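You operate a simulated robot arm through the tools that you are given. There is no shell and no other tool. Be economical: measure what you need, move in short steps, check, and stop when the job is done.

You run a simulated robot arm. Do the job below in one go: nothing can be reset, and whatever is moved stays where it is left.

Task
Pack the blue and pink balls in the teal tub and close it.
Fine: lay the lid on the dryer meanwhile; leave the third ball on the dryer.

The check looks at the end state, three seconds after you hand in, the way a careful person would. Anything else that was tipped, shoved, dropped, spilled or broken makes it a failure. A push-on lid holds only when it is set on centred and level and pressed home; a screw cap is set on level and turned clockwise until tight.

Robot
A 7-joint arm with a two-finger parallel gripper, fixed in place. Base frame: the origin is at the foot of the arm, x ahead of it, y to its left, z up. Readings come in mm, rad, newtons and seconds.
With the tool pointing down near the work surface it reaches from about 300 to 700 mm from the base axis. Its first joint turns from -1.152 to 1.152 rad. Payload 1.57 kg.
The TCP is the grasp point between the finger pads, 30 mm short of the fingertips. In the tool frame z runs along the fingers and y along their closing line. Largest opening 110 mm; finger width 24, thickness 12; the body of the gripper, 48 by 112 mm, starts 78 mm behind the TCP.
Orientation is told as [roll, pitch, yaw] about the base's x, y, z axes, in that order, counted from this pose: with the fingers straight down and closing along the base's y, the tool's x points along the base's -x, its y along +y and its z along -z.

Tools
- The arm moves only by the tool servo_tool. Its argument "rows" is a list that holds one entry, the list of rows, each a list of 7 numbers: the shift along the base's x, y, z in units of 500 mm (1.0 is 500 mm), then the turn, a rotation vector about the base's x, y, z in units of 60 degrees (1.0 is 60 degrees), then the gripper command, from -1 (fully open) to 1 (shut), values between in proportion. In form: [[[tx, ty, tz, rx, ry, rz, grip], ...]]. A call has 1 to 10 rows; each row is the pose to reach, as a shift and turn from the pose commanded when the call began. A call with a number of a shift or a turn outside -1 to 1 is refused whole. Rows are played at 5 a second. More than 50 mm and 0.15 rad between two rows, or a gripper value outside its range, and nothing of the call is played. Where a pose cannot be reached the arm comes as near as it can. A force on the tool above 90 N (or 10 N above the force at the start of the call, whichever is more), or a blocked arm, ends the call early, and 0.2 s more pass. Each finger travels about 108 mm/s and halts on what it meets, pressing with about 43 N; the grip force reading is that of the motor and also rises with nothing between the fingers. The clock runs only during rows and for 0.2 s after the last one: add rows that repeat a pose to give the fingers time. It gives the time, the measured TCP pose, the force on the tool (base axes), the opening and the grip force at its end, in the units of the frame above (readings bear some noise), with the torque about the TCP (base axes, N m) and any sound that the robot's microphone picked up.
- Cameras (640 x 400 px; columns grow to the right, rows downward): "scene" is fixed at [162.8, -396, 1392.9]; the picture's right is [0.76, -0.65, 0.00], its down [-0.44, -0.52, -0.73] and it looks along [0.47, 0.56, -0.68] (base axes); focal length 262 px, centre (320, 200). "wrist" rides on the gripper at [70, 16, -141] in the tool frame; the picture's right is [-0.23, 0.97, 0.00], its down [-0.86, -0.20, -0.48] and it looks along [-0.47, -0.11, 0.88] (tool axes); focal length 222 px, centre (320, 200). There is no depth. A picture from a camera that has moved, and an enlarged one, comes with that camera's place and axes in the base frame and with its lens.
- camera(camera): a new picture of that camera. No time passes.
- enlarge(camera, box): a new picture of the part [left, top, right, bottom] of that camera's present view, enlarged. No time passes.
- sign_off(): hands the job in; it is judged then, once.

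Go step by step. Nothing tells you positions but the pictures and the camera data: compare them with the known pose of the tool, close in by small moves and look again before you grip or let go. The budget is 120 turns and 68 pictures, counting those below and the enlarged ones. Unless the task says otherwise, let go and move clear before handing in, and close with one line.

The tools are called after ">>>" as a command line: name --argument value ..., lists and objects as JSON in quotes. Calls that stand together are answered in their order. servo_tool: Moves the arm, as the interface text tells. Its arguments: {"type":"object","properties":{"rows":{"type":"array"}},"required":["rows"]} The other tools are called the same way: camera (camera) takes a picture; enlarge (camera, box) takes an enlarged picture of a part of a camera's view; sign_off () hands the job in.

At the start:

```text
time_s: 0.0
eef_pos: [313.7, -109.2, 1181.8]
tcp_rot: [0.0, -0.001, -0.001]
wrist_force: [-0.1, 0.3, -0.7]
wrist_torque: [0.0, 0.03, -0.01]
finger_gap: 110.2
gripper_force: 0.0
```

scene: 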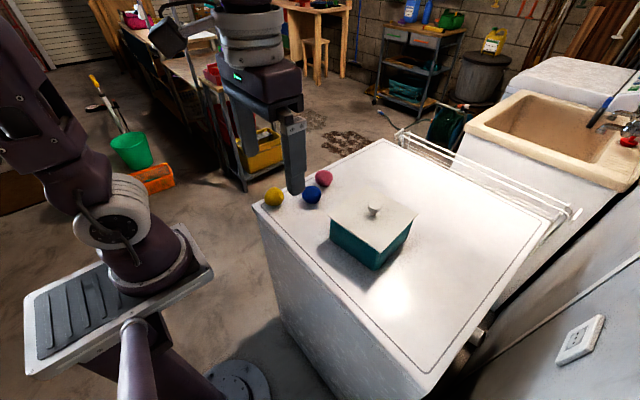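
wrist: 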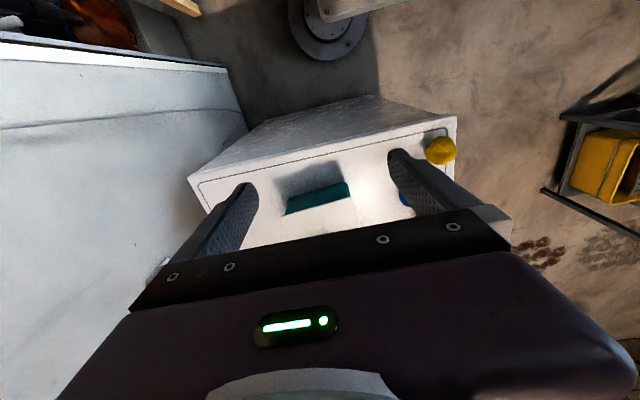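

I see a white dryer with a teal tub with a white knobbed lid, and yellow, blue and pink balls near its left edge. I'll enlarge to measure.

>>> enlarge --camera "scene" --box '[240, 140, 440, 265]'

>>> enlarge --camera "wrist" --box '[180, 90, 480, 278]'

```text
3.20 times, centred on (340, 202) of scene
camera zoom: at [162.8, -396.0, 1392.9], right [0.76, -0.65, 0.0], down [-0.44, -0.52, -0.73], along [0.47, 0.56, -0.68], focal length 840 px, centre (256, 192)
```

zoom: 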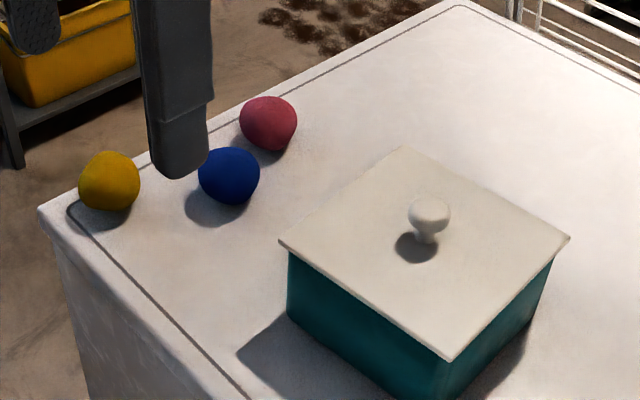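

```text
2.13 times, centred on (330, 184) of wrist
camera zoom: at [244.0, -92.6, 1323.7], right [0.23, 0.97, 0.0], down [0.86, -0.2, 0.48], along [0.47, -0.11, -0.88], focal length 473 px, centre (299, 234)
```

zoom: 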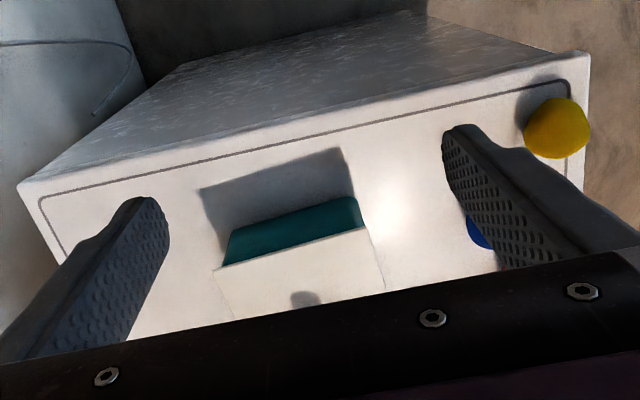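

Triangulating: dryer top z≈877, balls ≈54 mm across (yellow ~(414,103), blue ~(496,38), pink ~(570,71)), tub centred at about (531,-148), lid top z≈947, knob centre z≈973. I'll move above the knob.

>>> servo_tool --rows '[[[0.072, -0.013, -0.02, 0, 0, 0, -1], [0.145, -0.026, -0.05, 0, 0, 0, -1], [0.217, -0.039, -0.08, 0, 0, 0, -1], [0.29, -0.052, -0.12, 0, 0, 0, -1], [0.362, -0.065, -0.16, 0, 0, 0, -1], [0.4346, -0.0776, -0.204, 0, 0, 0, -1], [0.4346, -0.0776, -0.204, 0, 0, 0, -1]]]'

>>> camera --camera "wrist"

>>> camera --camera "scene"

```text
time_s: 1.6
eef_pos: [529.9, -149.0, 1077.9]
tcp_rot: [0.001, 0.0, -0.001]
wrist_force: [-0.3, -0.2, -0.4]
wrist_torque: [-0.01, -0.01, -0.03]
finger_gap: 109.9
gripper_force: 0.1
```

```text
63 pictures are left
camera wrist: at [460.3, -132.0, 1220.3], right [0.23, 0.97, 0.0], down [0.85, -0.2, 0.48], along [0.47, -0.11, -0.88], focal length 222 px, centre (320, 200)
```

wrist: 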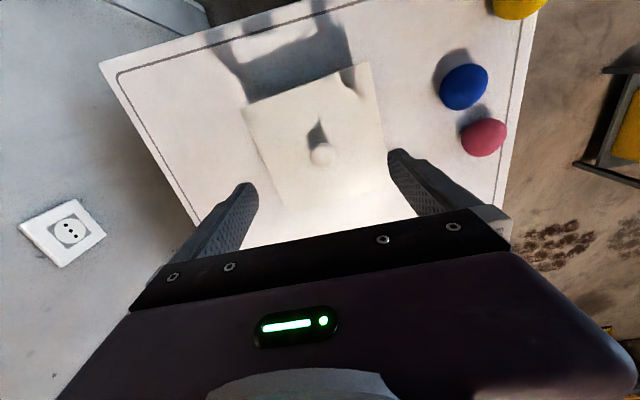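

```text
62 pictures are left
```

scene: 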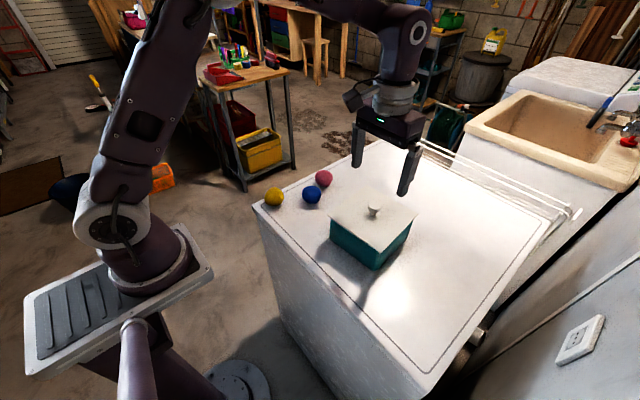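

The knob shows at about (534,-148). I'll enlarge to refine it.

>>> enlarge --camera "wrist" --box '[220, 50, 420, 175]'

>>> enlarge --camera "wrist" --box '[400, 0, 560, 170]'

```text
3.20 times, centred on (320, 112) of wrist
camera zoom: at [460.3, -132.0, 1220.3], right [0.23, 0.97, 0.0], down [0.85, -0.2, 0.48], along [0.47, -0.11, -0.88], focal length 711 px, centre (320, 480)
```

zoom: 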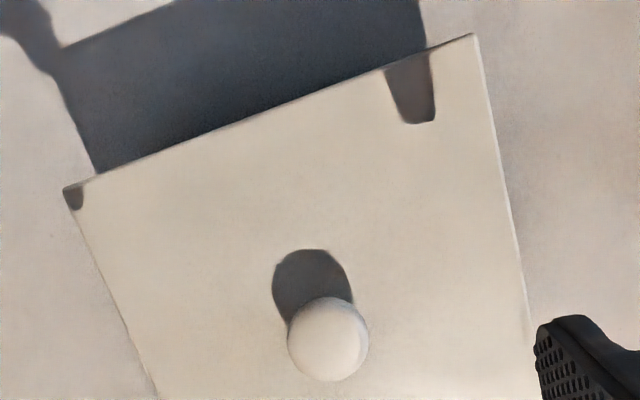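

```text
2.35 times, centred on (480, 85) of wrist
camera zoom: at [460.3, -132.0, 1220.3], right [0.23, 0.97, 0.0], down [0.85, -0.2, 0.48], along [0.47, -0.11, -0.88], focal length 523 px, centre (-56, 471)
```

zoom: 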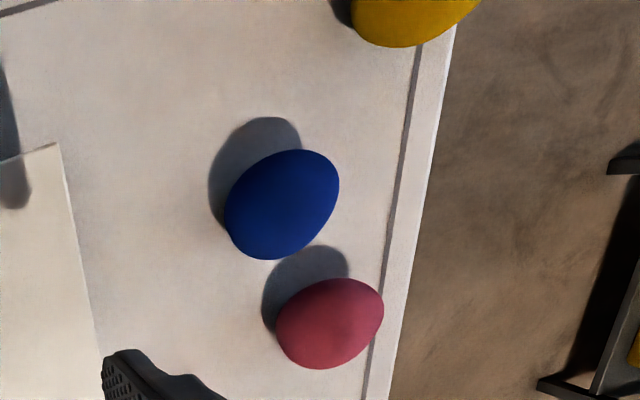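

Knob refined to about (536,-147). I'll descend partway and look again.

>>> servo_tool --rows '[[[0.006, 0.002, -0.05, 0, 0, 0, -1], [0.0122, 0.004, -0.1, 0, 0, 0, -1], [0.0122, 0.004, -0.12, 0, 0, 0, -0.6], [0.0122, 0.004, -0.12, 0, 0, 0, -0.3]]]'

>>> camera --camera "wrist"

>>> enlarge --camera "scene" --box '[310, 120, 450, 280]'

```text
time_s: 2.6
eef_pos: [536.4, -145.5, 1019.1]
tcp_rot: [-0.001, 0.001, -0.001]
wrist_force: [0.1, -0.3, 1.0]
wrist_torque: [-0.01, -0.01, 0.03]
finger_gap: 71.7
gripper_force: 0.1
```

```text
59 pictures are left
camera wrist: at [466.0, -129.4, 1161.0], right [0.23, 0.97, 0.0], down [0.86, -0.2, 0.48], along [0.47, -0.11, -0.88], focal length 222 px, centre (320, 200)
```

wrist: 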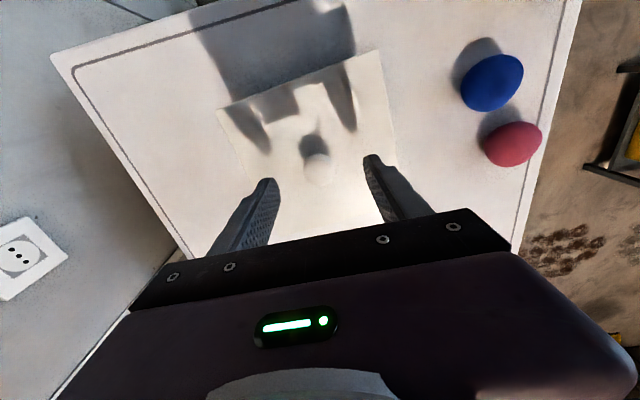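

```text
2.50 times, centred on (380, 200) of scene
camera zoom: at [162.8, -396.0, 1392.9], right [0.76, -0.65, 0.0], down [-0.44, -0.52, -0.73], along [0.47, 0.56, -0.68], focal length 656 px, centre (170, 200)
```

zoom: 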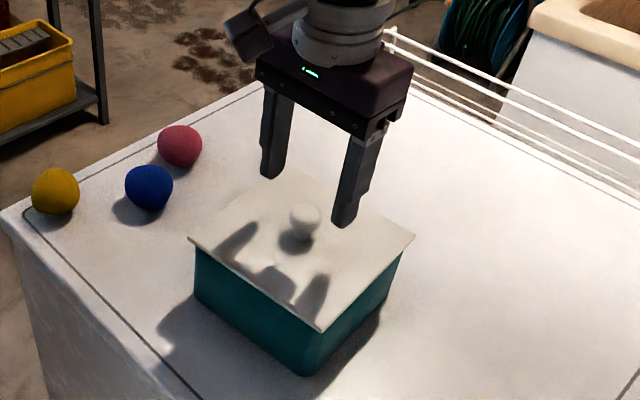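

The knob reads as (535.5,-149). I'll shift y slightly and descend to z≈983 so fingertips stay just above the lid.

>>> servo_tool --rows '[[[0, -0.006, -0.03, 0, 0, 0, -0.3], [-0.001, -0.006, -0.06, 0, 0, 0, -0.3], [-0.001, -0.006, -0.072, 0, 0, 0, -0.2], [-0.001, -0.006, -0.072, 0, 0, 0, 0.0]]]'

>>> camera --camera "wrist"

>>> enlarge --camera "scene" --box '[320, 150, 430, 270]'

```text
time_s: 3.6
eef_pos: [536.0, -151.4, 983.6]
tcp_rot: [-0.001, 0.001, 0.0]
wrist_force: [1.0, -0.2, 0.8]
wrist_torque: [-0.02, -0.01, 0.01]
finger_gap: 55.0
gripper_force: 0.0
```

```text
57 pictures are left
camera wrist: at [466.3, -134.1, 1125.1], right [0.23, 0.97, 0.0], down [0.86, -0.2, 0.48], along [0.47, -0.11, -0.88], focal length 222 px, centre (320, 200)
```

wrist: 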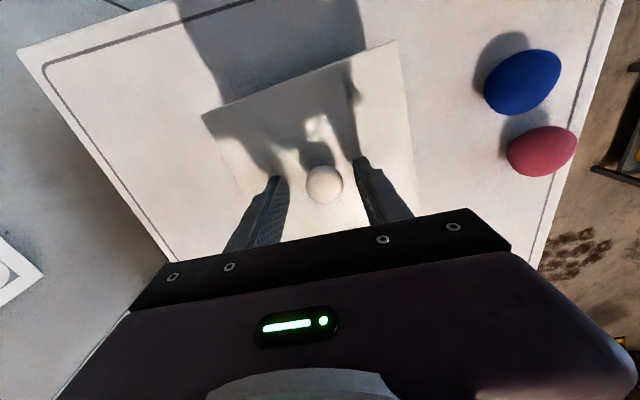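

```text
3.33 times, centred on (375, 210) of scene
camera zoom: at [162.8, -396.0, 1392.9], right [0.76, -0.65, 0.0], down [-0.44, -0.52, -0.73], along [0.47, 0.56, -0.68], focal length 875 px, centre (137, 167)
```

zoom: 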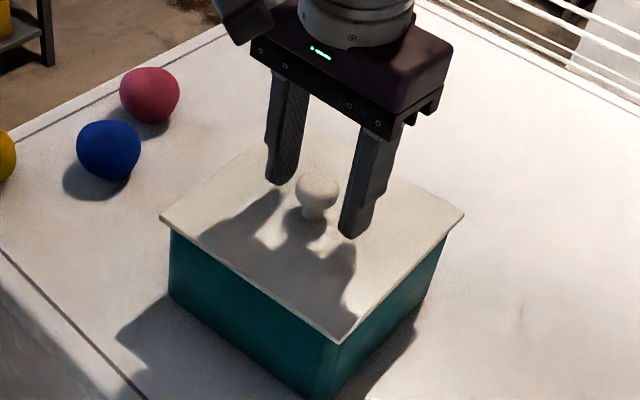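

Aligned with the knob between the fingers. Closing now.

>>> servo_tool --rows '[[[0, 0, 0, 0, 0, 0, 0.3], [0, 0, 0, 0, 0, 0, 0.5], [0, 0, 0, 0, 0, 0, 0.7], [0, 0, 0, 0, 0, 0, 1], [0, 0, 0, 0, 0, 0, 1]]]'

>>> enlarge --camera "scene" --box '[320, 150, 430, 270]'

```text
time_s: 4.8
eef_pos: [535.8, -149.6, 983.8]
tcp_rot: [-0.001, 0.002, 0.0]
wrist_force: [0.1, 2.5, 2.0]
wrist_torque: [0.06, 0.02, 0.01]
finger_gap: 28.4
gripper_force: 38.7
```

```text
3.33 times, centred on (375, 210) of scene
camera zoom: at [162.8, -396.0, 1392.9], right [0.76, -0.65, 0.0], down [-0.44, -0.52, -0.73], along [0.47, 0.56, -0.68], focal length 875 px, centre (137, 167)
```

zoom: 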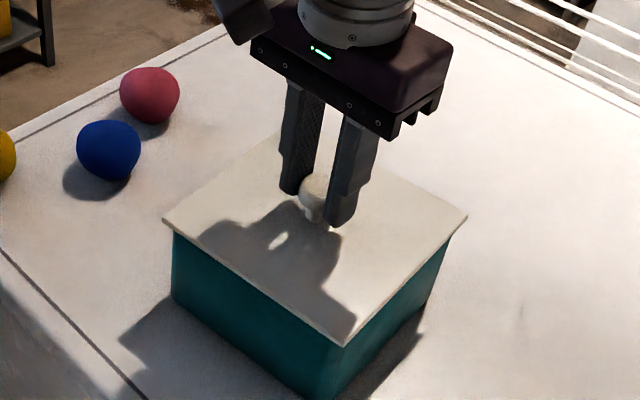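

Gripped the knob (gap 28 mm). Lifting gently.

>>> servo_tool --rows '[[[0, 0, 0.01, 0, 0, 0, 1], [0, 0, 0.02, 0, 0, 0, 1], [0, 0, 0.03, 0, 0, 0, 1], [0, 0, 0.05, 0, 0, 0, 1], [0, 0, 0.08, 0, 0, 0, 1], [0, 0, 0.12, 0, 0, 0, 1]]]'

>>> enlarge --camera "scene" --box '[320, 150, 430, 270]'

```text
time_s: 6.2
eef_pos: [537.3, -149.3, 1044.1]
tcp_rot: [-0.001, 0.0, 0.0]
wrist_force: [-0.1, -0.3, 0.0]
wrist_torque: [-0.03, 0.0, 0.01]
finger_gap: 28.4
gripper_force: 38.2
heard: snap
```

```text
3.33 times, centred on (375, 210) of scene
camera zoom: at [162.9, -396.0, 1392.9], right [0.76, -0.65, 0.0], down [-0.44, -0.52, -0.73], along [0.47, 0.56, -0.68], focal length 875 px, centre (137, 167)
```

zoom: 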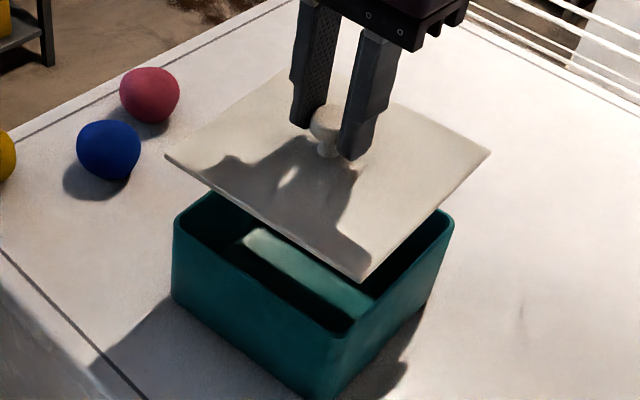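

Lid is off and level. Carrying it to a clear spot at about (500,-335).

>>> servo_tool --rows '[[[-0.015, -0.075, 0, 0, 0, 0, 1], [-0.03, -0.15, 0, 0, 0, 0, 1], [-0.045, -0.225, 0, 0, 0, 0, 1], [-0.06, -0.3, 0, 0, 0, 0, 1], [-0.074, -0.372, 0, 0, 0, 0, 1], [-0.074, -0.372, -0.08, 0, 0, 0, 1], [-0.074, -0.372, -0.15, 0, 0, 0, 1], [-0.074, -0.372, -0.2, 0, 0, 0, 1], [-0.074, -0.372, -0.2, 0, 0, 0, 1]]]'

>>> camera --camera "scene"

>>> enlarge --camera "scene" --box '[320, 180, 480, 340]'

```text
time_s: 8.2
eef_pos: [499.4, -333.3, 943.7]
tcp_rot: [0.001, -0.001, 0.0]
wrist_force: [0.3, -0.8, -0.2]
wrist_torque: [0.01, 0.02, 0.01]
finger_gap: 28.4
gripper_force: 38.3
```

```text
53 pictures are left
```

scene: 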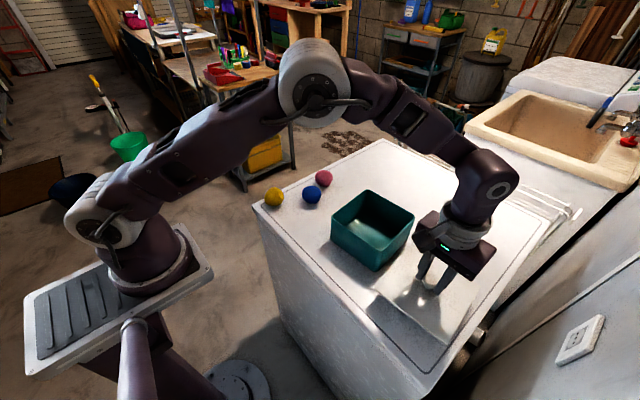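

```text
2.50 times, centred on (400, 260) of scene
camera zoom: at [162.9, -396.1, 1392.9], right [0.76, -0.65, 0.0], down [-0.44, -0.52, -0.73], along [0.47, 0.56, -0.68], focal length 656 px, centre (120, 50)
```

zoom: 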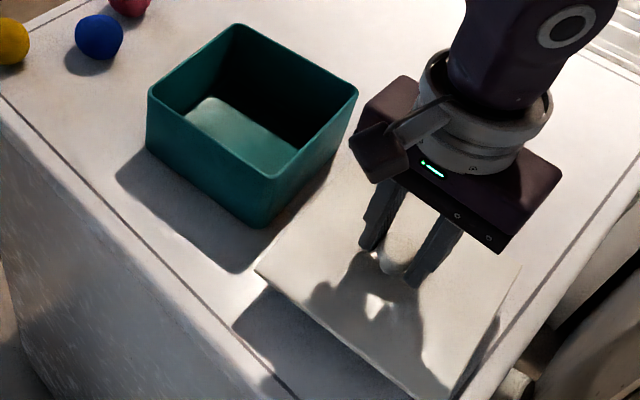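

Lid hovers over a clear area; the dryer edge is near y≈-428, so I shift it 6 mm inward and lower until contact.

>>> servo_tool --rows '[[[0, 0.012, -0.015, 0, 0, 0, 1], [0, 0.012, -0.025, 0, 0, 0, 1], [0, 0.012, -0.03, 0, 0, 0, 1], [0, 0.012, -0.035, 0, 0, 0, 1], [0, 0.012, -0.04, 0, 0, 0, 1], [0, 0.012, -0.045, 0, 0, 0, 1], [0, 0.012, -0.05, 0, 0, 0, 1], [0, 0.012, -0.055, 0, 0, 0, 1]]]'

>>> enlarge --camera "scene" --box '[320, 180, 480, 340]'

```text
time_s: 10.0
eef_pos: [499.4, -328.9, 916.5]
tcp_rot: [0.001, 0.0, 0.001]
wrist_force: [-0.6, 0.4, -0.5]
wrist_torque: [-0.01, 0.02, -0.04]
finger_gap: 28.1
gripper_force: 38.7
```

```text
2.50 times, centred on (400, 260) of scene
camera zoom: at [162.9, -396.0, 1392.9], right [0.76, -0.65, 0.0], down [-0.44, -0.52, -0.73], along [0.47, 0.56, -0.68], focal length 656 px, centre (120, 50)
```

zoom: 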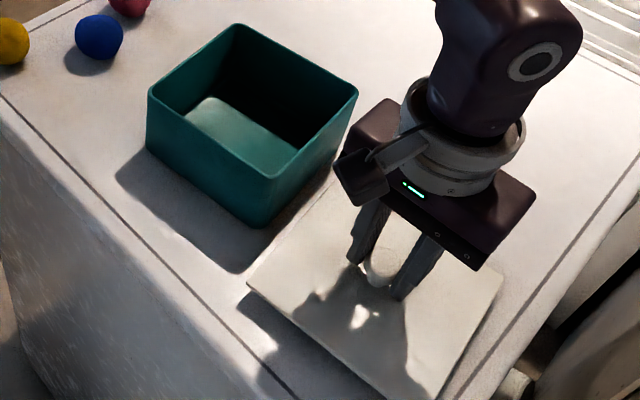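

Still slightly above the surface; continue down in small steps.

>>> servo_tool --rows '[[[0, 0, -0.004, 0, 0, 0, 1], [0, 0, -0.008, 0, 0, 0, 1], [0, 0, -0.012, 0, 0, 0, 1], [0, 0, -0.016, 0, 0, 0, 1], [0, 0, -0.02, 0, 0, 0, 1], [0, 0, -0.024, 0, 0, 0, 1]]]'

>>> enlarge --camera "scene" --box '[320, 180, 480, 340]'

```text
time_s: 11.4
eef_pos: [500.1, -329.5, 906.8]
tcp_rot: [-0.003, -0.004, 0.0]
wrist_force: [-6.1, 7.0, 43.7]
wrist_torque: [0.18, -0.4, -0.05]
finger_gap: 28.8
gripper_force: 38.5
```

```text
2.50 times, centred on (400, 260) of scene
camera zoom: at [162.0, -395.3, 1393.2], right [0.76, -0.65, 0.0], down [-0.44, -0.52, -0.73], along [0.47, 0.56, -0.68], focal length 656 px, centre (120, 50)
```

zoom: 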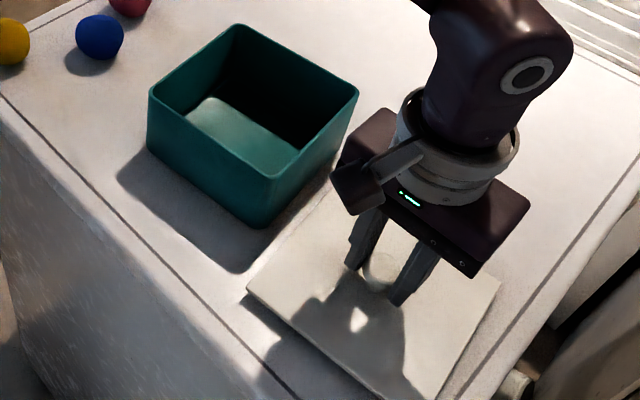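

Contact with the dryer. I'll ease the pressure, then open.

>>> servo_tool --rows '[[[0, 0, 0.004, 0, 0, 0, 1], [0, 0, 0.008, 0, 0, 0, 1], [0, 0, 0.008, 0, 0, 0, 0.4], [0, 0, 0.008, 0, 0, 0, -0.2], [0, 0, 0.008, 0, 0, 0, -0.2]]]'

>>> enlarge --camera "scene" --box '[320, 180, 480, 340]'

>>> camera --camera "wrist"

```text
time_s: 12.6
eef_pos: [500.0, -329.2, 908.2]
tcp_rot: [-0.001, 0.0, 0.0]
wrist_force: [-0.2, 0.1, 0.0]
wrist_torque: [-0.02, 0.0, -0.01]
finger_gap: 66.0
gripper_force: 0.0
```

```text
2.50 times, centred on (400, 260) of scene
camera zoom: at [162.8, -396.0, 1392.9], right [0.76, -0.65, 0.0], down [-0.44, -0.52, -0.73], along [0.47, 0.56, -0.68], focal length 656 px, centre (120, 50)
```

zoom: 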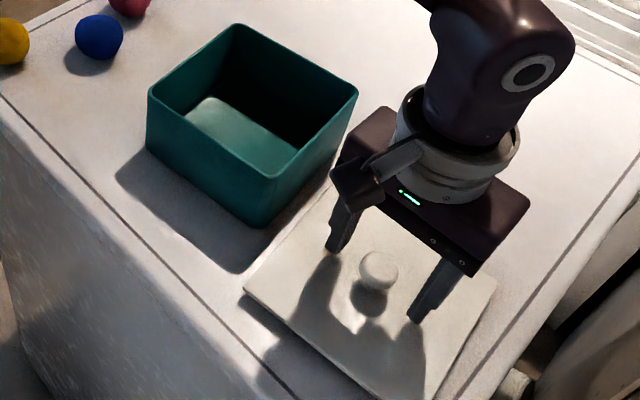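

```text
48 pictures are left
camera wrist: at [429.5, -312.6, 1050.4], right [0.23, 0.97, 0.0], down [0.86, -0.2, 0.48], along [0.47, -0.11, -0.88], focal length 222 px, centre (320, 200)
```

wrist: 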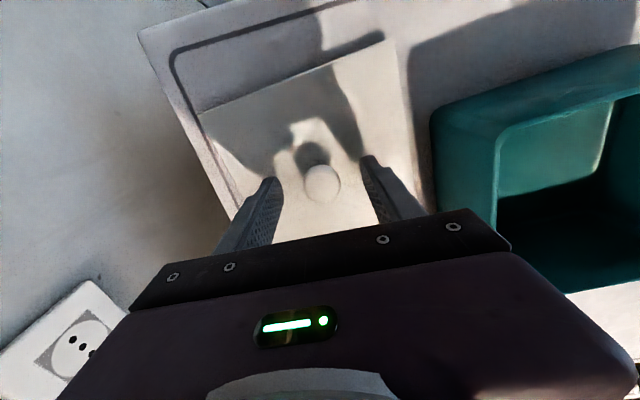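

The lid rests on the dryer. Now I rise and travel over to the blue ball.

>>> servo_tool --rows '[[[0, 0, 0.08, 0, 0, 0, -0.2], [0, 0, 0.17, 0, 0, 0, -0.4], [0, 0, 0.26, 0, 0, 0, -0.6], [0, 0.09, 0.28, 0, 0, 0, -0.6], [0, 0.18, 0.28, 0, 0, 0, -0.6], [0, 0.27, 0.28, 0, 0, 0, -0.6], [0, 0.36, 0.28, 0, 0, 0, -0.6], [0, 0.45, 0.28, 0, 0, 0, -0.6], [0, 0.54, 0.28, 0, 0, 0, -0.6], [0, 0.63, 0.28, 0, 0, 0, -0.6]]]'

>>> camera --camera "wrist"

```text
time_s: 14.8
eef_pos: [499.6, -15.0, 1048.4]
tcp_rot: [0.001, 0.0, -0.002]
wrist_force: [0.3, 0.2, -0.1]
wrist_torque: [0.0, -0.02, 0.0]
finger_gap: 87.9
gripper_force: 0.1
```

```text
47 pictures are left
camera wrist: at [431.1, 1.6, 1190.2], right [0.23, 0.97, 0.0], down [0.85, -0.2, 0.48], along [0.47, -0.11, -0.88], focal length 222 px, centre (320, 200)
```

wrist: 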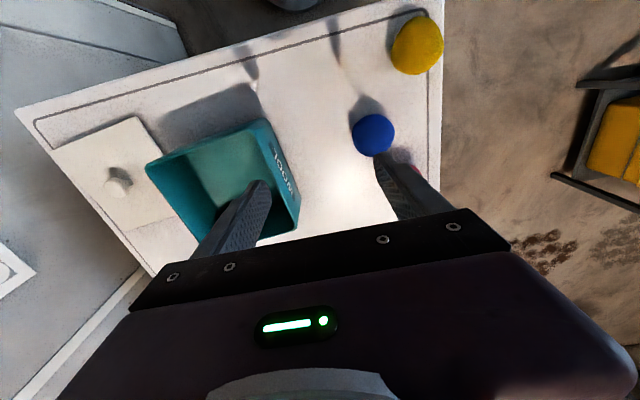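

Blue is near (507,51). I'll move above it lower down and re-measure.

>>> servo_tool --rows '[[[0.008, 0.066, -0.04, 0, 0, 0, -0.6], [0.015, 0.132, -0.08, 0, 0, 0, -0.6], [0.015, 0.132, -0.12, 0, 0, 0, -0.6], [0.015, 0.132, -0.12, 0, 0, 0, -0.6]]]'

>>> camera --camera "wrist"

>>> enlarge --camera "scene" --box '[250, 130, 390, 230]'

```text
time_s: 15.8
eef_pos: [507.2, 51.5, 987.3]
tcp_rot: [0.002, -0.001, 0.0]
wrist_force: [0.3, -1.0, -0.2]
wrist_torque: [-0.01, 0.04, 0.04]
finger_gap: 88.3
gripper_force: 0.0
```

```text
46 pictures are left
camera wrist: at [436.7, 67.5, 1128.9], right [0.23, 0.97, 0.0], down [0.85, -0.2, 0.48], along [0.47, -0.11, -0.88], focal length 222 px, centre (320, 200)
```

wrist: 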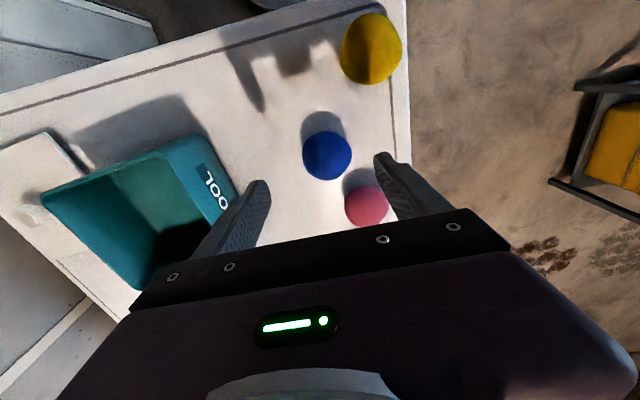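

```text
4.00 times, centred on (320, 180) of scene
camera zoom: at [162.9, -396.0, 1392.9], right [0.76, -0.65, 0.0], down [-0.44, -0.52, -0.73], along [0.47, 0.56, -0.68], focal length 1050 px, centre (320, 280)
```

zoom: 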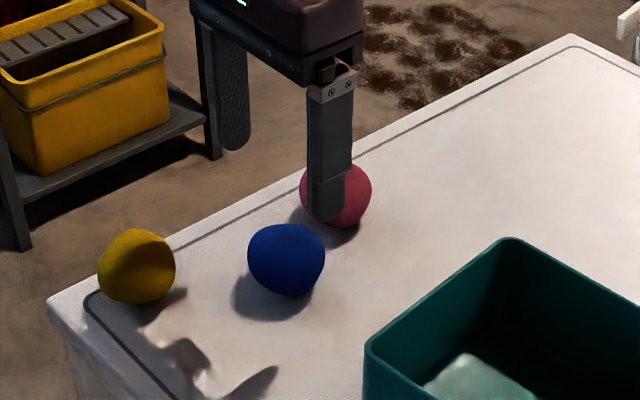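

Re-triangulating gives blue at (512,58), ball centre z≈882 (dryer top ≈855), pink at (590,92). Descending over blue.

>>> servo_tool --rows '[[[0.009, 0.013, -0.04, 0, 0, 0, -0.6], [0.009, 0.013, -0.1, 0, 0, 0, -0.6], [0.009, 0.013, -0.15, 0, 0, 0, -0.6], [0.009, 0.013, -0.15, 0, 0, 0, -0.6]]]'

>>> camera --camera "wrist"

>>> enlarge --camera "scene" --box '[250, 130, 390, 230]'

```text
time_s: 16.8
eef_pos: [512.8, 56.6, 910.8]
tcp_rot: [0.0, -0.001, 0.0]
wrist_force: [-0.1, 1.0, -0.8]
wrist_torque: [0.0, 0.01, 0.0]
finger_gap: 87.9
gripper_force: 0.0
```

```text
44 pictures are left
camera wrist: at [443.3, 73.5, 1053.1], right [0.23, 0.97, 0.0], down [0.86, -0.2, 0.48], along [0.47, -0.11, -0.88], focal length 222 px, centre (320, 200)
```

wrist: 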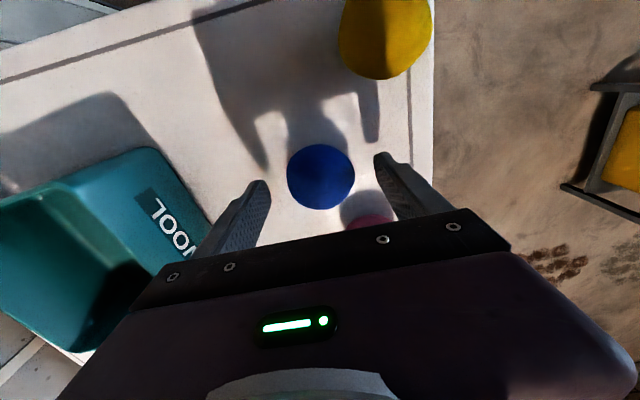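

```text
4.00 times, centred on (320, 180) of scene
camera zoom: at [162.9, -396.0, 1392.9], right [0.76, -0.65, 0.0], down [-0.44, -0.52, -0.73], along [0.47, 0.56, -0.68], focal length 1050 px, centre (320, 280)
```

zoom: 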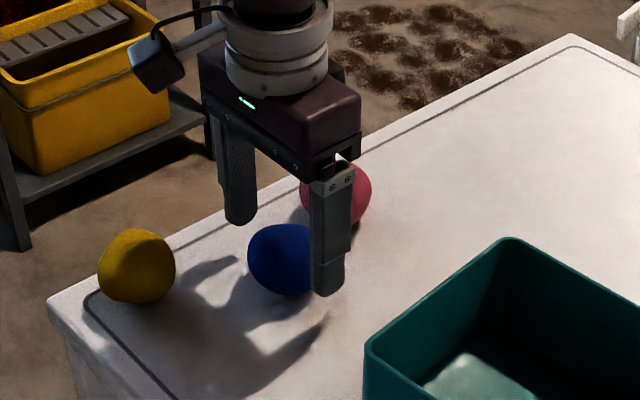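

Ball is centred between the fingers. Lowering to z≈893 and closing.

>>> servo_tool --rows '[[[0, 0, -0.018, 0, 0, 0, -0.6], [0, 0, -0.036, 0, 0, 0, -0.6], [0, 0, -0.036, 0, 0, 0, -0.2], [0, 0, -0.036, 0, 0, 0, 0], [0, 0, -0.036, 0, 0, 0, 0.15], [0, 0, -0.036, 0, 0, 0, 0.3], [0, 0, -0.036, 0, 0, 0, 0.3]]]'

>>> enlarge --camera "scene" --box '[250, 130, 390, 230]'

```text
time_s: 18.4
eef_pos: [512.5, 58.1, 893.8]
tcp_rot: [0.002, 0.0, 0.0]
wrist_force: [-0.9, 0.4, -0.6]
wrist_torque: [-0.03, -0.01, -0.01]
finger_gap: 50.5
gripper_force: 42.9
```

```text
4.00 times, centred on (320, 180) of scene
camera zoom: at [162.9, -396.0, 1392.9], right [0.76, -0.65, 0.0], down [-0.44, -0.52, -0.73], along [0.47, 0.56, -0.68], focal length 1050 px, centre (320, 280)
```

zoom: 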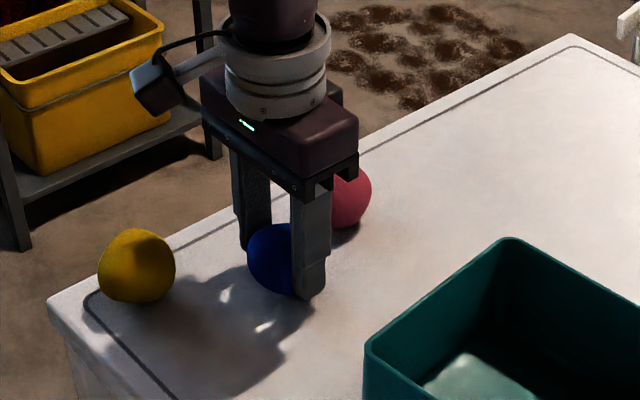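

Blue gripped. Lift and carry to above the tub's near half.

>>> servo_tool --rows '[[[0, 0, 0.06, 0, 0, 0, 0.35], [0, 0, 0.14, 0, 0, 0, 0.35], [0, 0, 0.22, 0, 0, 0, 0.35], [0, 0, 0.27, 0, 0, 0, 0.35], [-0.004, -0.08, 0.27, 0, 0, 0, 0.35], [-0.008, -0.17, 0.27, 0, 0, 0, 0.35], [-0.012, -0.26, 0.27, 0, 0, 0, 0.35], [-0.016, -0.34, 0.27, 0, 0, 0, 0.35], [-0.017, -0.414, 0.27, 0, 0, 0, 0.35], [-0.017, -0.414, 0.27, 0, 0, 0, 0.35]]]'

>>> camera --camera "wrist"

>>> enlarge --camera "scene" --box '[310, 140, 450, 280]'

```text
time_s: 20.6
eef_pos: [505.0, -149.2, 1030.0]
tcp_rot: [-0.001, 0.0, -0.001]
wrist_force: [-0.2, -0.9, 0.0]
wrist_torque: [-0.02, -0.02, 0.01]
finger_gap: 49.6
gripper_force: 43.1
```

```text
41 pictures are left
camera wrist: at [434.1, -132.6, 1172.8], right [0.23, 0.97, 0.0], down [0.86, -0.2, 0.48], along [0.47, -0.11, -0.88], focal length 222 px, centre (320, 200)
```

wrist: 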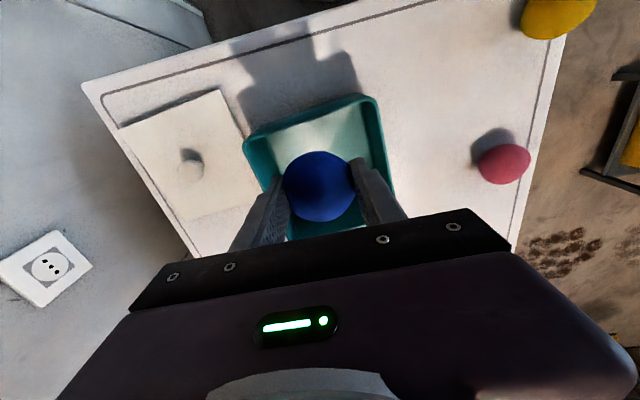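

```text
2.86 times, centred on (380, 210) of scene
camera zoom: at [162.8, -396.1, 1392.9], right [0.76, -0.65, 0.0], down [-0.44, -0.52, -0.73], along [0.47, 0.56, -0.68], focal length 750 px, centre (149, 171)
```

zoom: 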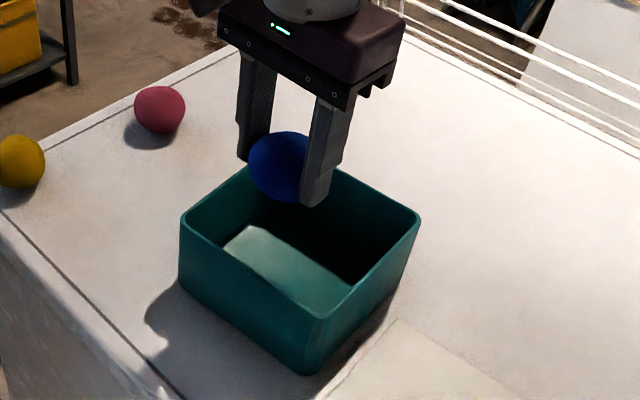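

Tub inner centre ≈(537,-147), yaw ≈8°. I'll lower the blue ball to near the tub floor at x≈507.

>>> servo_tool --rows '[[[0.004, 0, -0.06, 0, 0, 0, 0.35], [0.005, 0, -0.14, 0, 0, 0, 0.35], [0.005, 0, -0.2, 0, 0, 0, 0.35], [0.005, 0, -0.23, 0, 0, 0, 0.35], [0.005, 0, -0.25, 0, 0, 0, 0.35], [0.005, 0, -0.258, 0, 0, 0, 0.35], [0.005, 0, -0.258, 0, 0, 0, 0.35]]]'

>>> camera --camera "wrist"

>>> enlarge --camera "scene" --box '[310, 140, 450, 280]'

```text
time_s: 22.2
eef_pos: [507.3, -148.2, 899.7]
tcp_rot: [0.0, 0.0, -0.001]
wrist_force: [-0.8, 0.4, 4.9]
wrist_torque: [-0.08, 0.08, -0.04]
finger_gap: 49.0
gripper_force: 43.0
```

```text
39 pictures are left
camera wrist: at [437.2, -131.8, 1042.3], right [0.23, 0.97, 0.0], down [0.85, -0.2, 0.48], along [0.47, -0.11, -0.88], focal length 222 px, centre (320, 200)
```

wrist: 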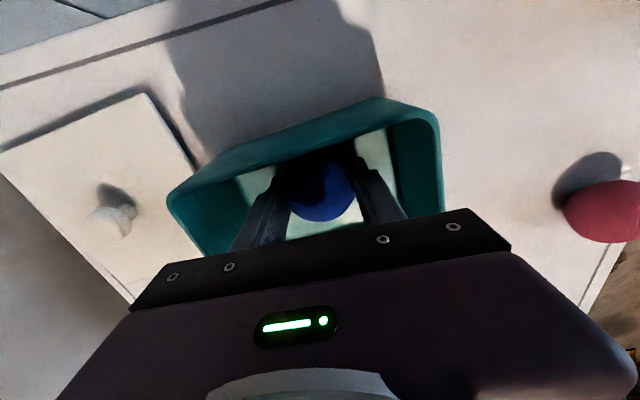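

```text
2.86 times, centred on (380, 210) of scene
camera zoom: at [162.8, -396.0, 1392.9], right [0.76, -0.65, 0.0], down [-0.44, -0.52, -0.73], along [0.47, 0.56, -0.68], focal length 750 px, centre (149, 171)
```

zoom: 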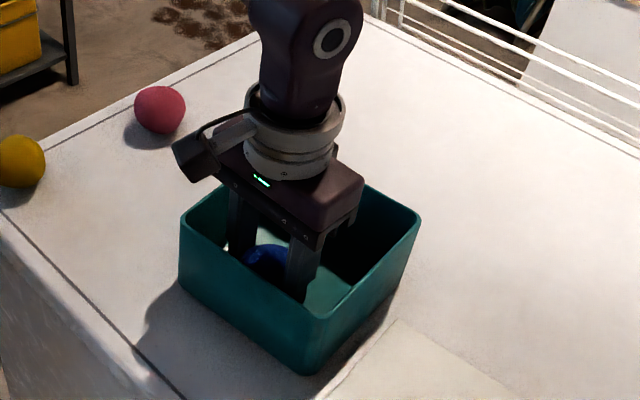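

The ball touches the tub floor. Opening gently, then rising and viewing.

>>> servo_tool --rows '[[[0, 0, 0, 0, 0, 0, 0.1], [0, 0, 0, 0, 0, 0, -0.1], [0, 0, 0, 0, 0, 0, -0.3], [0, 0, 0.04, 0, 0, 0, -0.3], [0, 0, 0.1, 0, 0, 0, -0.3], [0, 0, 0.18, 0, 0, 0, -0.3], [0, 0, 0.26, 0, 0, 0, -0.3]]]'

>>> enlarge --camera "scene" --box '[310, 140, 450, 280]'

```text
time_s: 23.8
eef_pos: [506.0, -150.3, 1030.3]
tcp_rot: [0.0, -0.001, 0.0]
wrist_force: [0.5, -1.2, 0.8]
wrist_torque: [-0.03, -0.02, -0.05]
finger_gap: 71.5
gripper_force: 0.1
```

```text
2.86 times, centred on (380, 210) of scene
camera zoom: at [162.8, -396.0, 1392.9], right [0.76, -0.65, 0.0], down [-0.44, -0.52, -0.73], along [0.47, 0.56, -0.68], focal length 750 px, centre (149, 171)
```

zoom: 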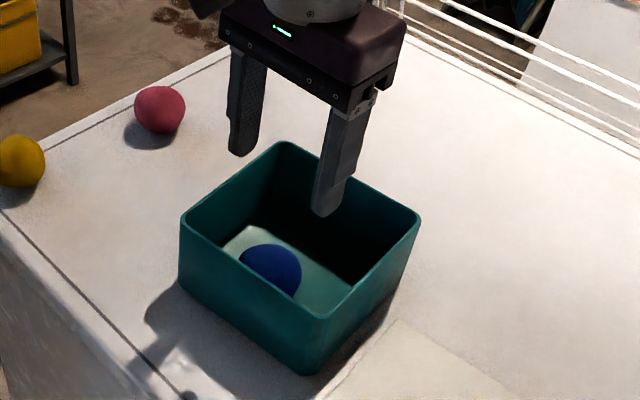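

Blue is in. Next, move above pink at about (590,92).

>>> servo_tool --rows '[[[0.025, 0.08, 0, 0, 0, 0, -0.6], [0.05, 0.16, 0, 0, 0, 0, -0.6], [0.08, 0.24, 0, 0, 0, 0, -0.6], [0.11, 0.32, 0, 0, 0, 0, -0.6], [0.14, 0.4, 0, 0, 0, 0, -0.6], [0.168, 0.482, -0.03, 0, 0, 0, -0.6], [0.168, 0.482, -0.1, 0, 0, 0, -0.6], [0.168, 0.482, -0.16, 0, 0, 0, -0.6], [0.168, 0.482, -0.16, 0, 0, 0, -0.6]]]'

>>> camera --camera "wrist"

>>> enlarge --camera "scene" --box '[250, 130, 390, 230]'

```text
time_s: 25.8
eef_pos: [590.4, 92.5, 950.6]
tcp_rot: [0.0, -0.001, 0.001]
wrist_force: [-0.2, -0.2, -0.9]
wrist_torque: [0.02, -0.01, -0.02]
finger_gap: 88.0
gripper_force: 0.1
```

```text
36 pictures are left
camera wrist: at [520.4, 109.3, 1093.2], right [0.23, 0.97, 0.0], down [0.86, -0.2, 0.48], along [0.47, -0.11, -0.88], focal length 222 px, centre (320, 200)
```

wrist: 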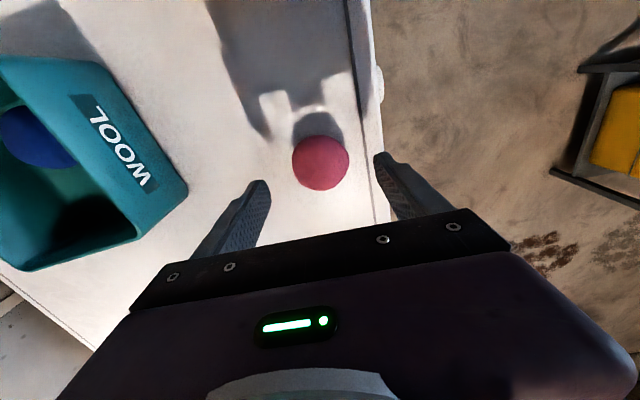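

```text
4.00 times, centred on (320, 180) of scene
camera zoom: at [162.9, -396.0, 1392.9], right [0.76, -0.65, 0.0], down [-0.44, -0.52, -0.73], along [0.47, 0.56, -0.68], focal length 1050 px, centre (320, 280)
```

zoom: 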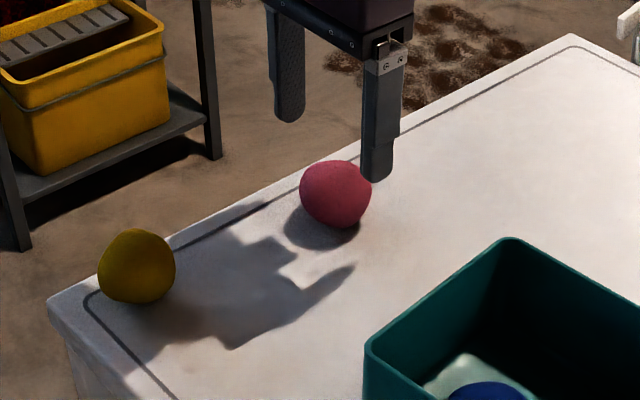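

Pink is well aligned. Descending and closing.

>>> servo_tool --rows '[[[0, 0, -0.05, 0, 0, 0, -0.6], [0, 0, -0.095, 0, 0, 0, -0.6], [0, 0, -0.114, 0, 0, 0, -0.6], [0, 0, -0.114, 0, 0, 0, -0.2], [0, 0, -0.114, 0, 0, 0, 0], [0, 0, -0.114, 0, 0, 0, 0.15], [0, 0, -0.114, 0, 0, 0, 0.3], [0, 0, -0.114, 0, 0, 0, 0.3]]]'

>>> enlarge --camera "scene" --box '[250, 130, 390, 230]'

```text
time_s: 27.6
eef_pos: [588.3, 90.9, 896.8]
tcp_rot: [-0.001, 0.001, -0.001]
wrist_force: [0.3, 0.0, 0.4]
wrist_torque: [0.01, 0.01, -0.01]
finger_gap: 51.1
gripper_force: 43.4
```

```text
4.00 times, centred on (320, 180) of scene
camera zoom: at [162.9, -396.0, 1392.9], right [0.76, -0.65, 0.0], down [-0.44, -0.52, -0.73], along [0.47, 0.56, -0.68], focal length 1050 px, centre (320, 280)
```

zoom: 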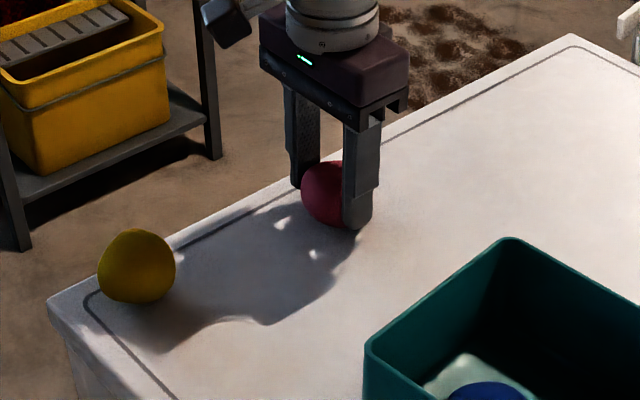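

Pink gripped. Carry it above the tub's far half.

>>> servo_tool --rows '[[[0, 0, 0.08, 0, 0, 0, 0.35], [0, 0, 0.17, 0, 0, 0, 0.35], [0, 0, 0.265, 0, 0, 0, 0.35], [-0.008, -0.08, 0.265, 0, 0, 0, 0.35], [-0.016, -0.16, 0.265, 0, 0, 0, 0.35], [-0.024, -0.24, 0.265, 0, 0, 0, 0.35], [-0.032, -0.32, 0.265, 0, 0, 0, 0.35], [-0.038, -0.4, 0.265, 0, 0, 0, 0.35], [-0.042, -0.474, 0.265, 0, 0, 0, 0.35], [-0.042, -0.474, 0.265, 0, 0, 0, 0.35]]]'

>>> camera --camera "wrist"

>>> enlarge --camera "scene" --box '[310, 140, 450, 280]'

```text
time_s: 29.8
eef_pos: [568.0, -143.1, 1026.3]
tcp_rot: [0.0, -0.001, 0.0]
wrist_force: [0.7, 0.1, -0.6]
wrist_torque: [0.0, -0.01, -0.04]
finger_gap: 50.1
gripper_force: 43.4
```

```text
33 pictures are left
camera wrist: at [498.0, -126.8, 1168.5], right [0.23, 0.97, 0.0], down [0.86, -0.2, 0.48], along [0.47, -0.11, -0.88], focal length 222 px, centre (320, 200)
```

wrist: 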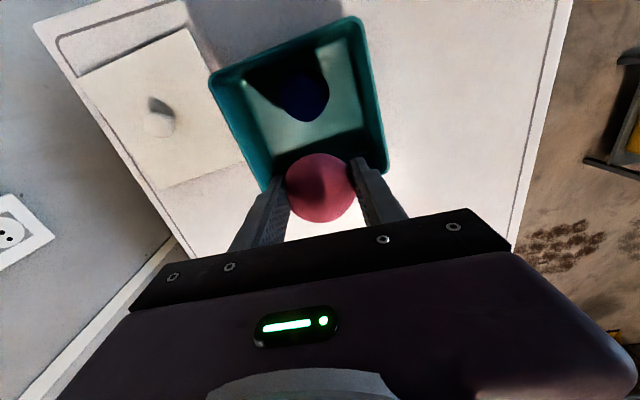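

```text
2.86 times, centred on (380, 210) of scene
camera zoom: at [162.8, -396.1, 1392.9], right [0.76, -0.65, 0.0], down [-0.44, -0.52, -0.73], along [0.47, 0.56, -0.68], focal length 750 px, centre (149, 171)
```

zoom: 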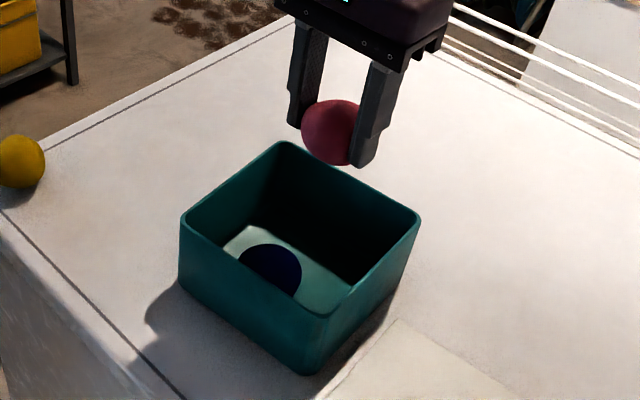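

There's room: blue sits at x≈511, the far inner wall at ≈609. I'll lower pink at about (573,-147).

>>> servo_tool --rows '[[[0.005, -0.004, -0.06, 0, 0, 0, 0.35], [0.01, -0.006, -0.14, 0, 0, 0, 0.35], [0.01, -0.006, -0.2, 0, 0, 0, 0.35], [0.01, -0.006, -0.23, 0, 0, 0, 0.35], [0.01, -0.006, -0.245, 0, 0, 0, 0.35], [0.01, -0.006, -0.25, 0, 0, 0, 0.35], [0.01, -0.006, -0.25, 0, 0, 0, 0.35]]]'

>>> enlarge --camera "scene" --box '[310, 140, 450, 280]'

>>> camera --camera "wrist"

```text
time_s: 31.4
eef_pos: [573.9, -147.1, 901.4]
tcp_rot: [0.0, -0.003, -0.001]
wrist_force: [-1.1, 0.3, 9.4]
wrist_torque: [-0.15, 0.13, -0.04]
finger_gap: 49.4
gripper_force: 43.2
```

```text
2.86 times, centred on (380, 210) of scene
camera zoom: at [162.6, -396.0, 1392.9], right [0.76, -0.65, 0.0], down [-0.44, -0.52, -0.73], along [0.47, 0.56, -0.68], focal length 750 px, centre (149, 171)
```

zoom: 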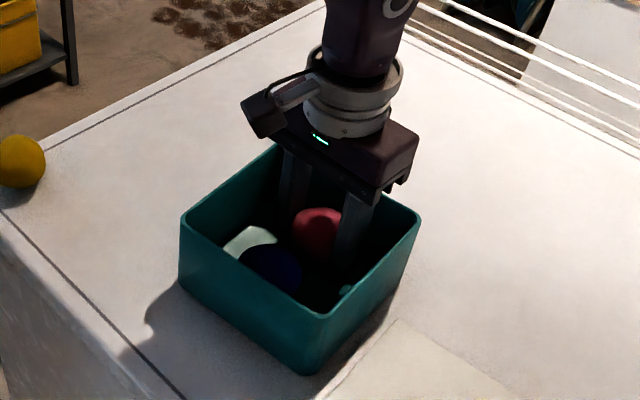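

```text
30 pictures are left
camera wrist: at [504.0, -130.8, 1043.9], right [0.23, 0.97, 0.0], down [0.85, -0.2, 0.48], along [0.47, -0.11, -0.88], focal length 222 px, centre (320, 200)
```

wrist: 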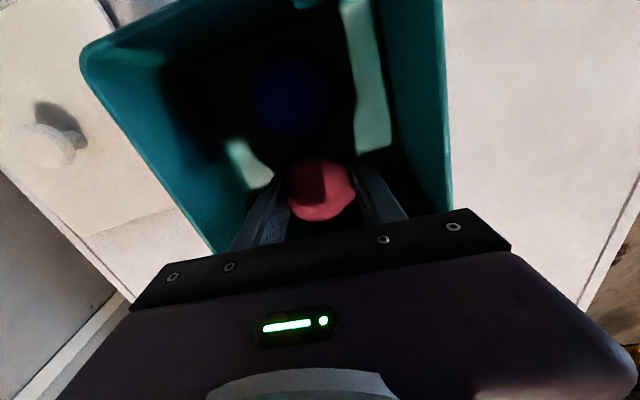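

Pink is touching the floor beside blue. I release gently and rise.

>>> servo_tool --rows '[[[0, 0, 0, 0, 0, 0, 0.1], [0, 0, 0, 0, 0, 0, -0.1], [0, 0, 0, 0, 0, 0, -0.25], [0, 0, 0.04, 0, 0, 0, -0.25], [0, 0, 0.1, 0, 0, 0, -0.25], [0, 0, 0.18, 0, 0, 0, -0.25], [0, 0, 0.27, 0, 0, 0, -0.25]]]'

>>> enlarge --camera "scene" --box '[310, 140, 450, 280]'

>>> camera --camera "wrist"

```text
time_s: 33.0
eef_pos: [573.6, -147.5, 1036.9]
tcp_rot: [0.001, -0.001, 0.0]
wrist_force: [-0.2, -0.5, 0.1]
wrist_torque: [0.01, 0.01, 0.01]
finger_gap: 68.6
gripper_force: 0.0
```

```text
2.86 times, centred on (380, 210) of scene
camera zoom: at [162.8, -396.0, 1392.9], right [0.76, -0.65, 0.0], down [-0.44, -0.52, -0.73], along [0.47, 0.56, -0.68], focal length 750 px, centre (149, 171)
```

zoom: 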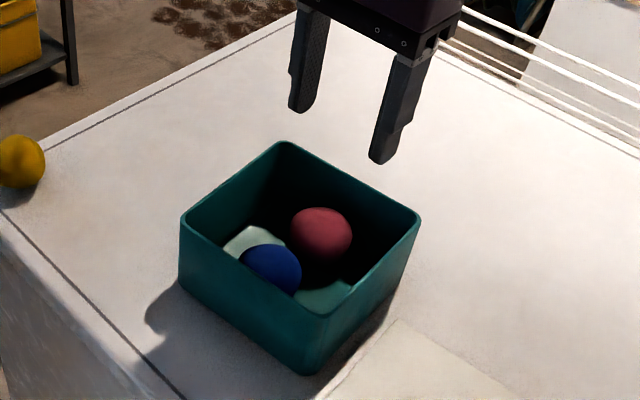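

```text
28 pictures are left
camera wrist: at [503.9, -130.5, 1178.1], right [0.23, 0.97, 0.0], down [0.86, -0.2, 0.48], along [0.47, -0.11, -0.88], focal length 222 px, centre (320, 200)
```

wrist: 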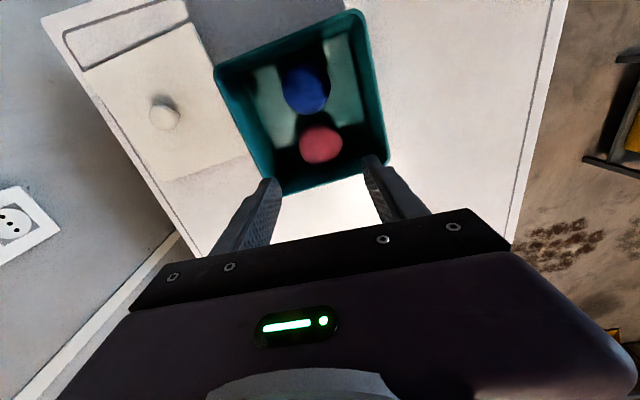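

Both balls sit low in the tub. Now back above the lid's knob at (500,-329).

>>> servo_tool --rows '[[[-0.03, -0.075, 0, 0, 0, 0, -0.25], [-0.06, -0.15, 0, 0, 0, 0, -0.25], [-0.09, -0.225, 0, 0, 0, 0, -0.25], [-0.12, -0.3, 0, 0, 0, 0, -0.25], [-0.147, -0.363, -0.03, 0, 0, 0, -0.25], [-0.147, -0.363, -0.1, 0, 0, 0, -0.25], [-0.147, -0.363, -0.16, 0, 0, 0, -0.25], [-0.147, -0.363, -0.16, 0, 0, 0, -0.25]]]'

>>> camera --camera "wrist"

```text
time_s: 34.8
eef_pos: [502.0, -329.2, 957.1]
tcp_rot: [0.0, 0.001, 0.0]
wrist_force: [-1.2, -0.8, 0.5]
wrist_torque: [-0.02, 0.01, -0.02]
finger_gap: 69.0
gripper_force: 0.1
```

```text
27 pictures are left
camera wrist: at [431.4, -312.2, 1100.3], right [0.23, 0.97, 0.0], down [0.86, -0.2, 0.48], along [0.47, -0.11, -0.88], focal length 222 px, centre (320, 200)
```

wrist: 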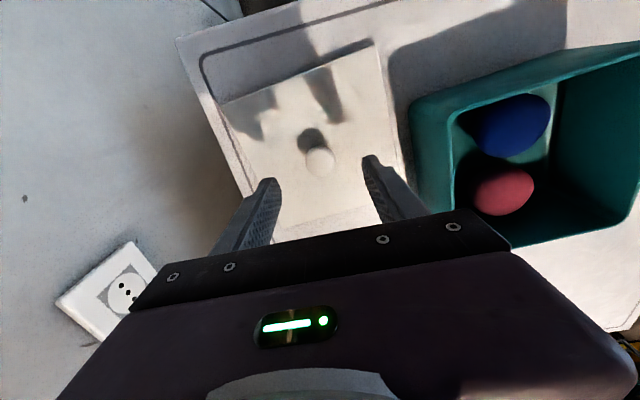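

Knob is aligned; shift x −2 mm, descend to z≈908 and grip.

>>> servo_tool --rows '[[[-0.004, 0, -0.04, 0, 0, 0, -0.25], [-0.004, 0, -0.08, 0, 0, 0, -0.25], [-0.004, 0, -0.097, 0, 0, 0, -0.2], [-0.004, 0, -0.097, 0, 0, 0, 0.1], [-0.004, 0, -0.097, 0, 0, 0, 0.4], [-0.004, 0, -0.097, 0, 0, 0, 0.7], [-0.004, 0, -0.097, 0, 0, 0, 1], [-0.004, 0, -0.097, 0, 0, 0, 1]]]'

>>> enlarge --camera "scene" --box '[320, 180, 480, 340]'

```text
time_s: 36.6
eef_pos: [499.4, -329.1, 908.9]
tcp_rot: [0.001, -0.001, 0.0]
wrist_force: [0.1, -0.3, 0.2]
wrist_torque: [-0.04, 0.03, 0.01]
finger_gap: 28.3
gripper_force: 38.4
```

```text
2.50 times, centred on (400, 260) of scene
camera zoom: at [162.9, -396.0, 1392.9], right [0.76, -0.65, 0.0], down [-0.44, -0.52, -0.73], along [0.47, 0.56, -0.68], focal length 656 px, centre (120, 50)
```

zoom: 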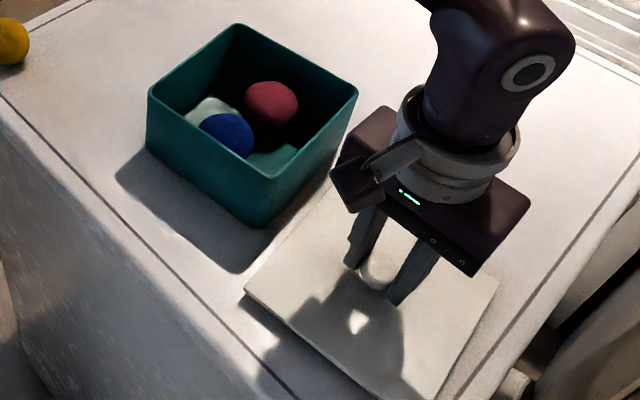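

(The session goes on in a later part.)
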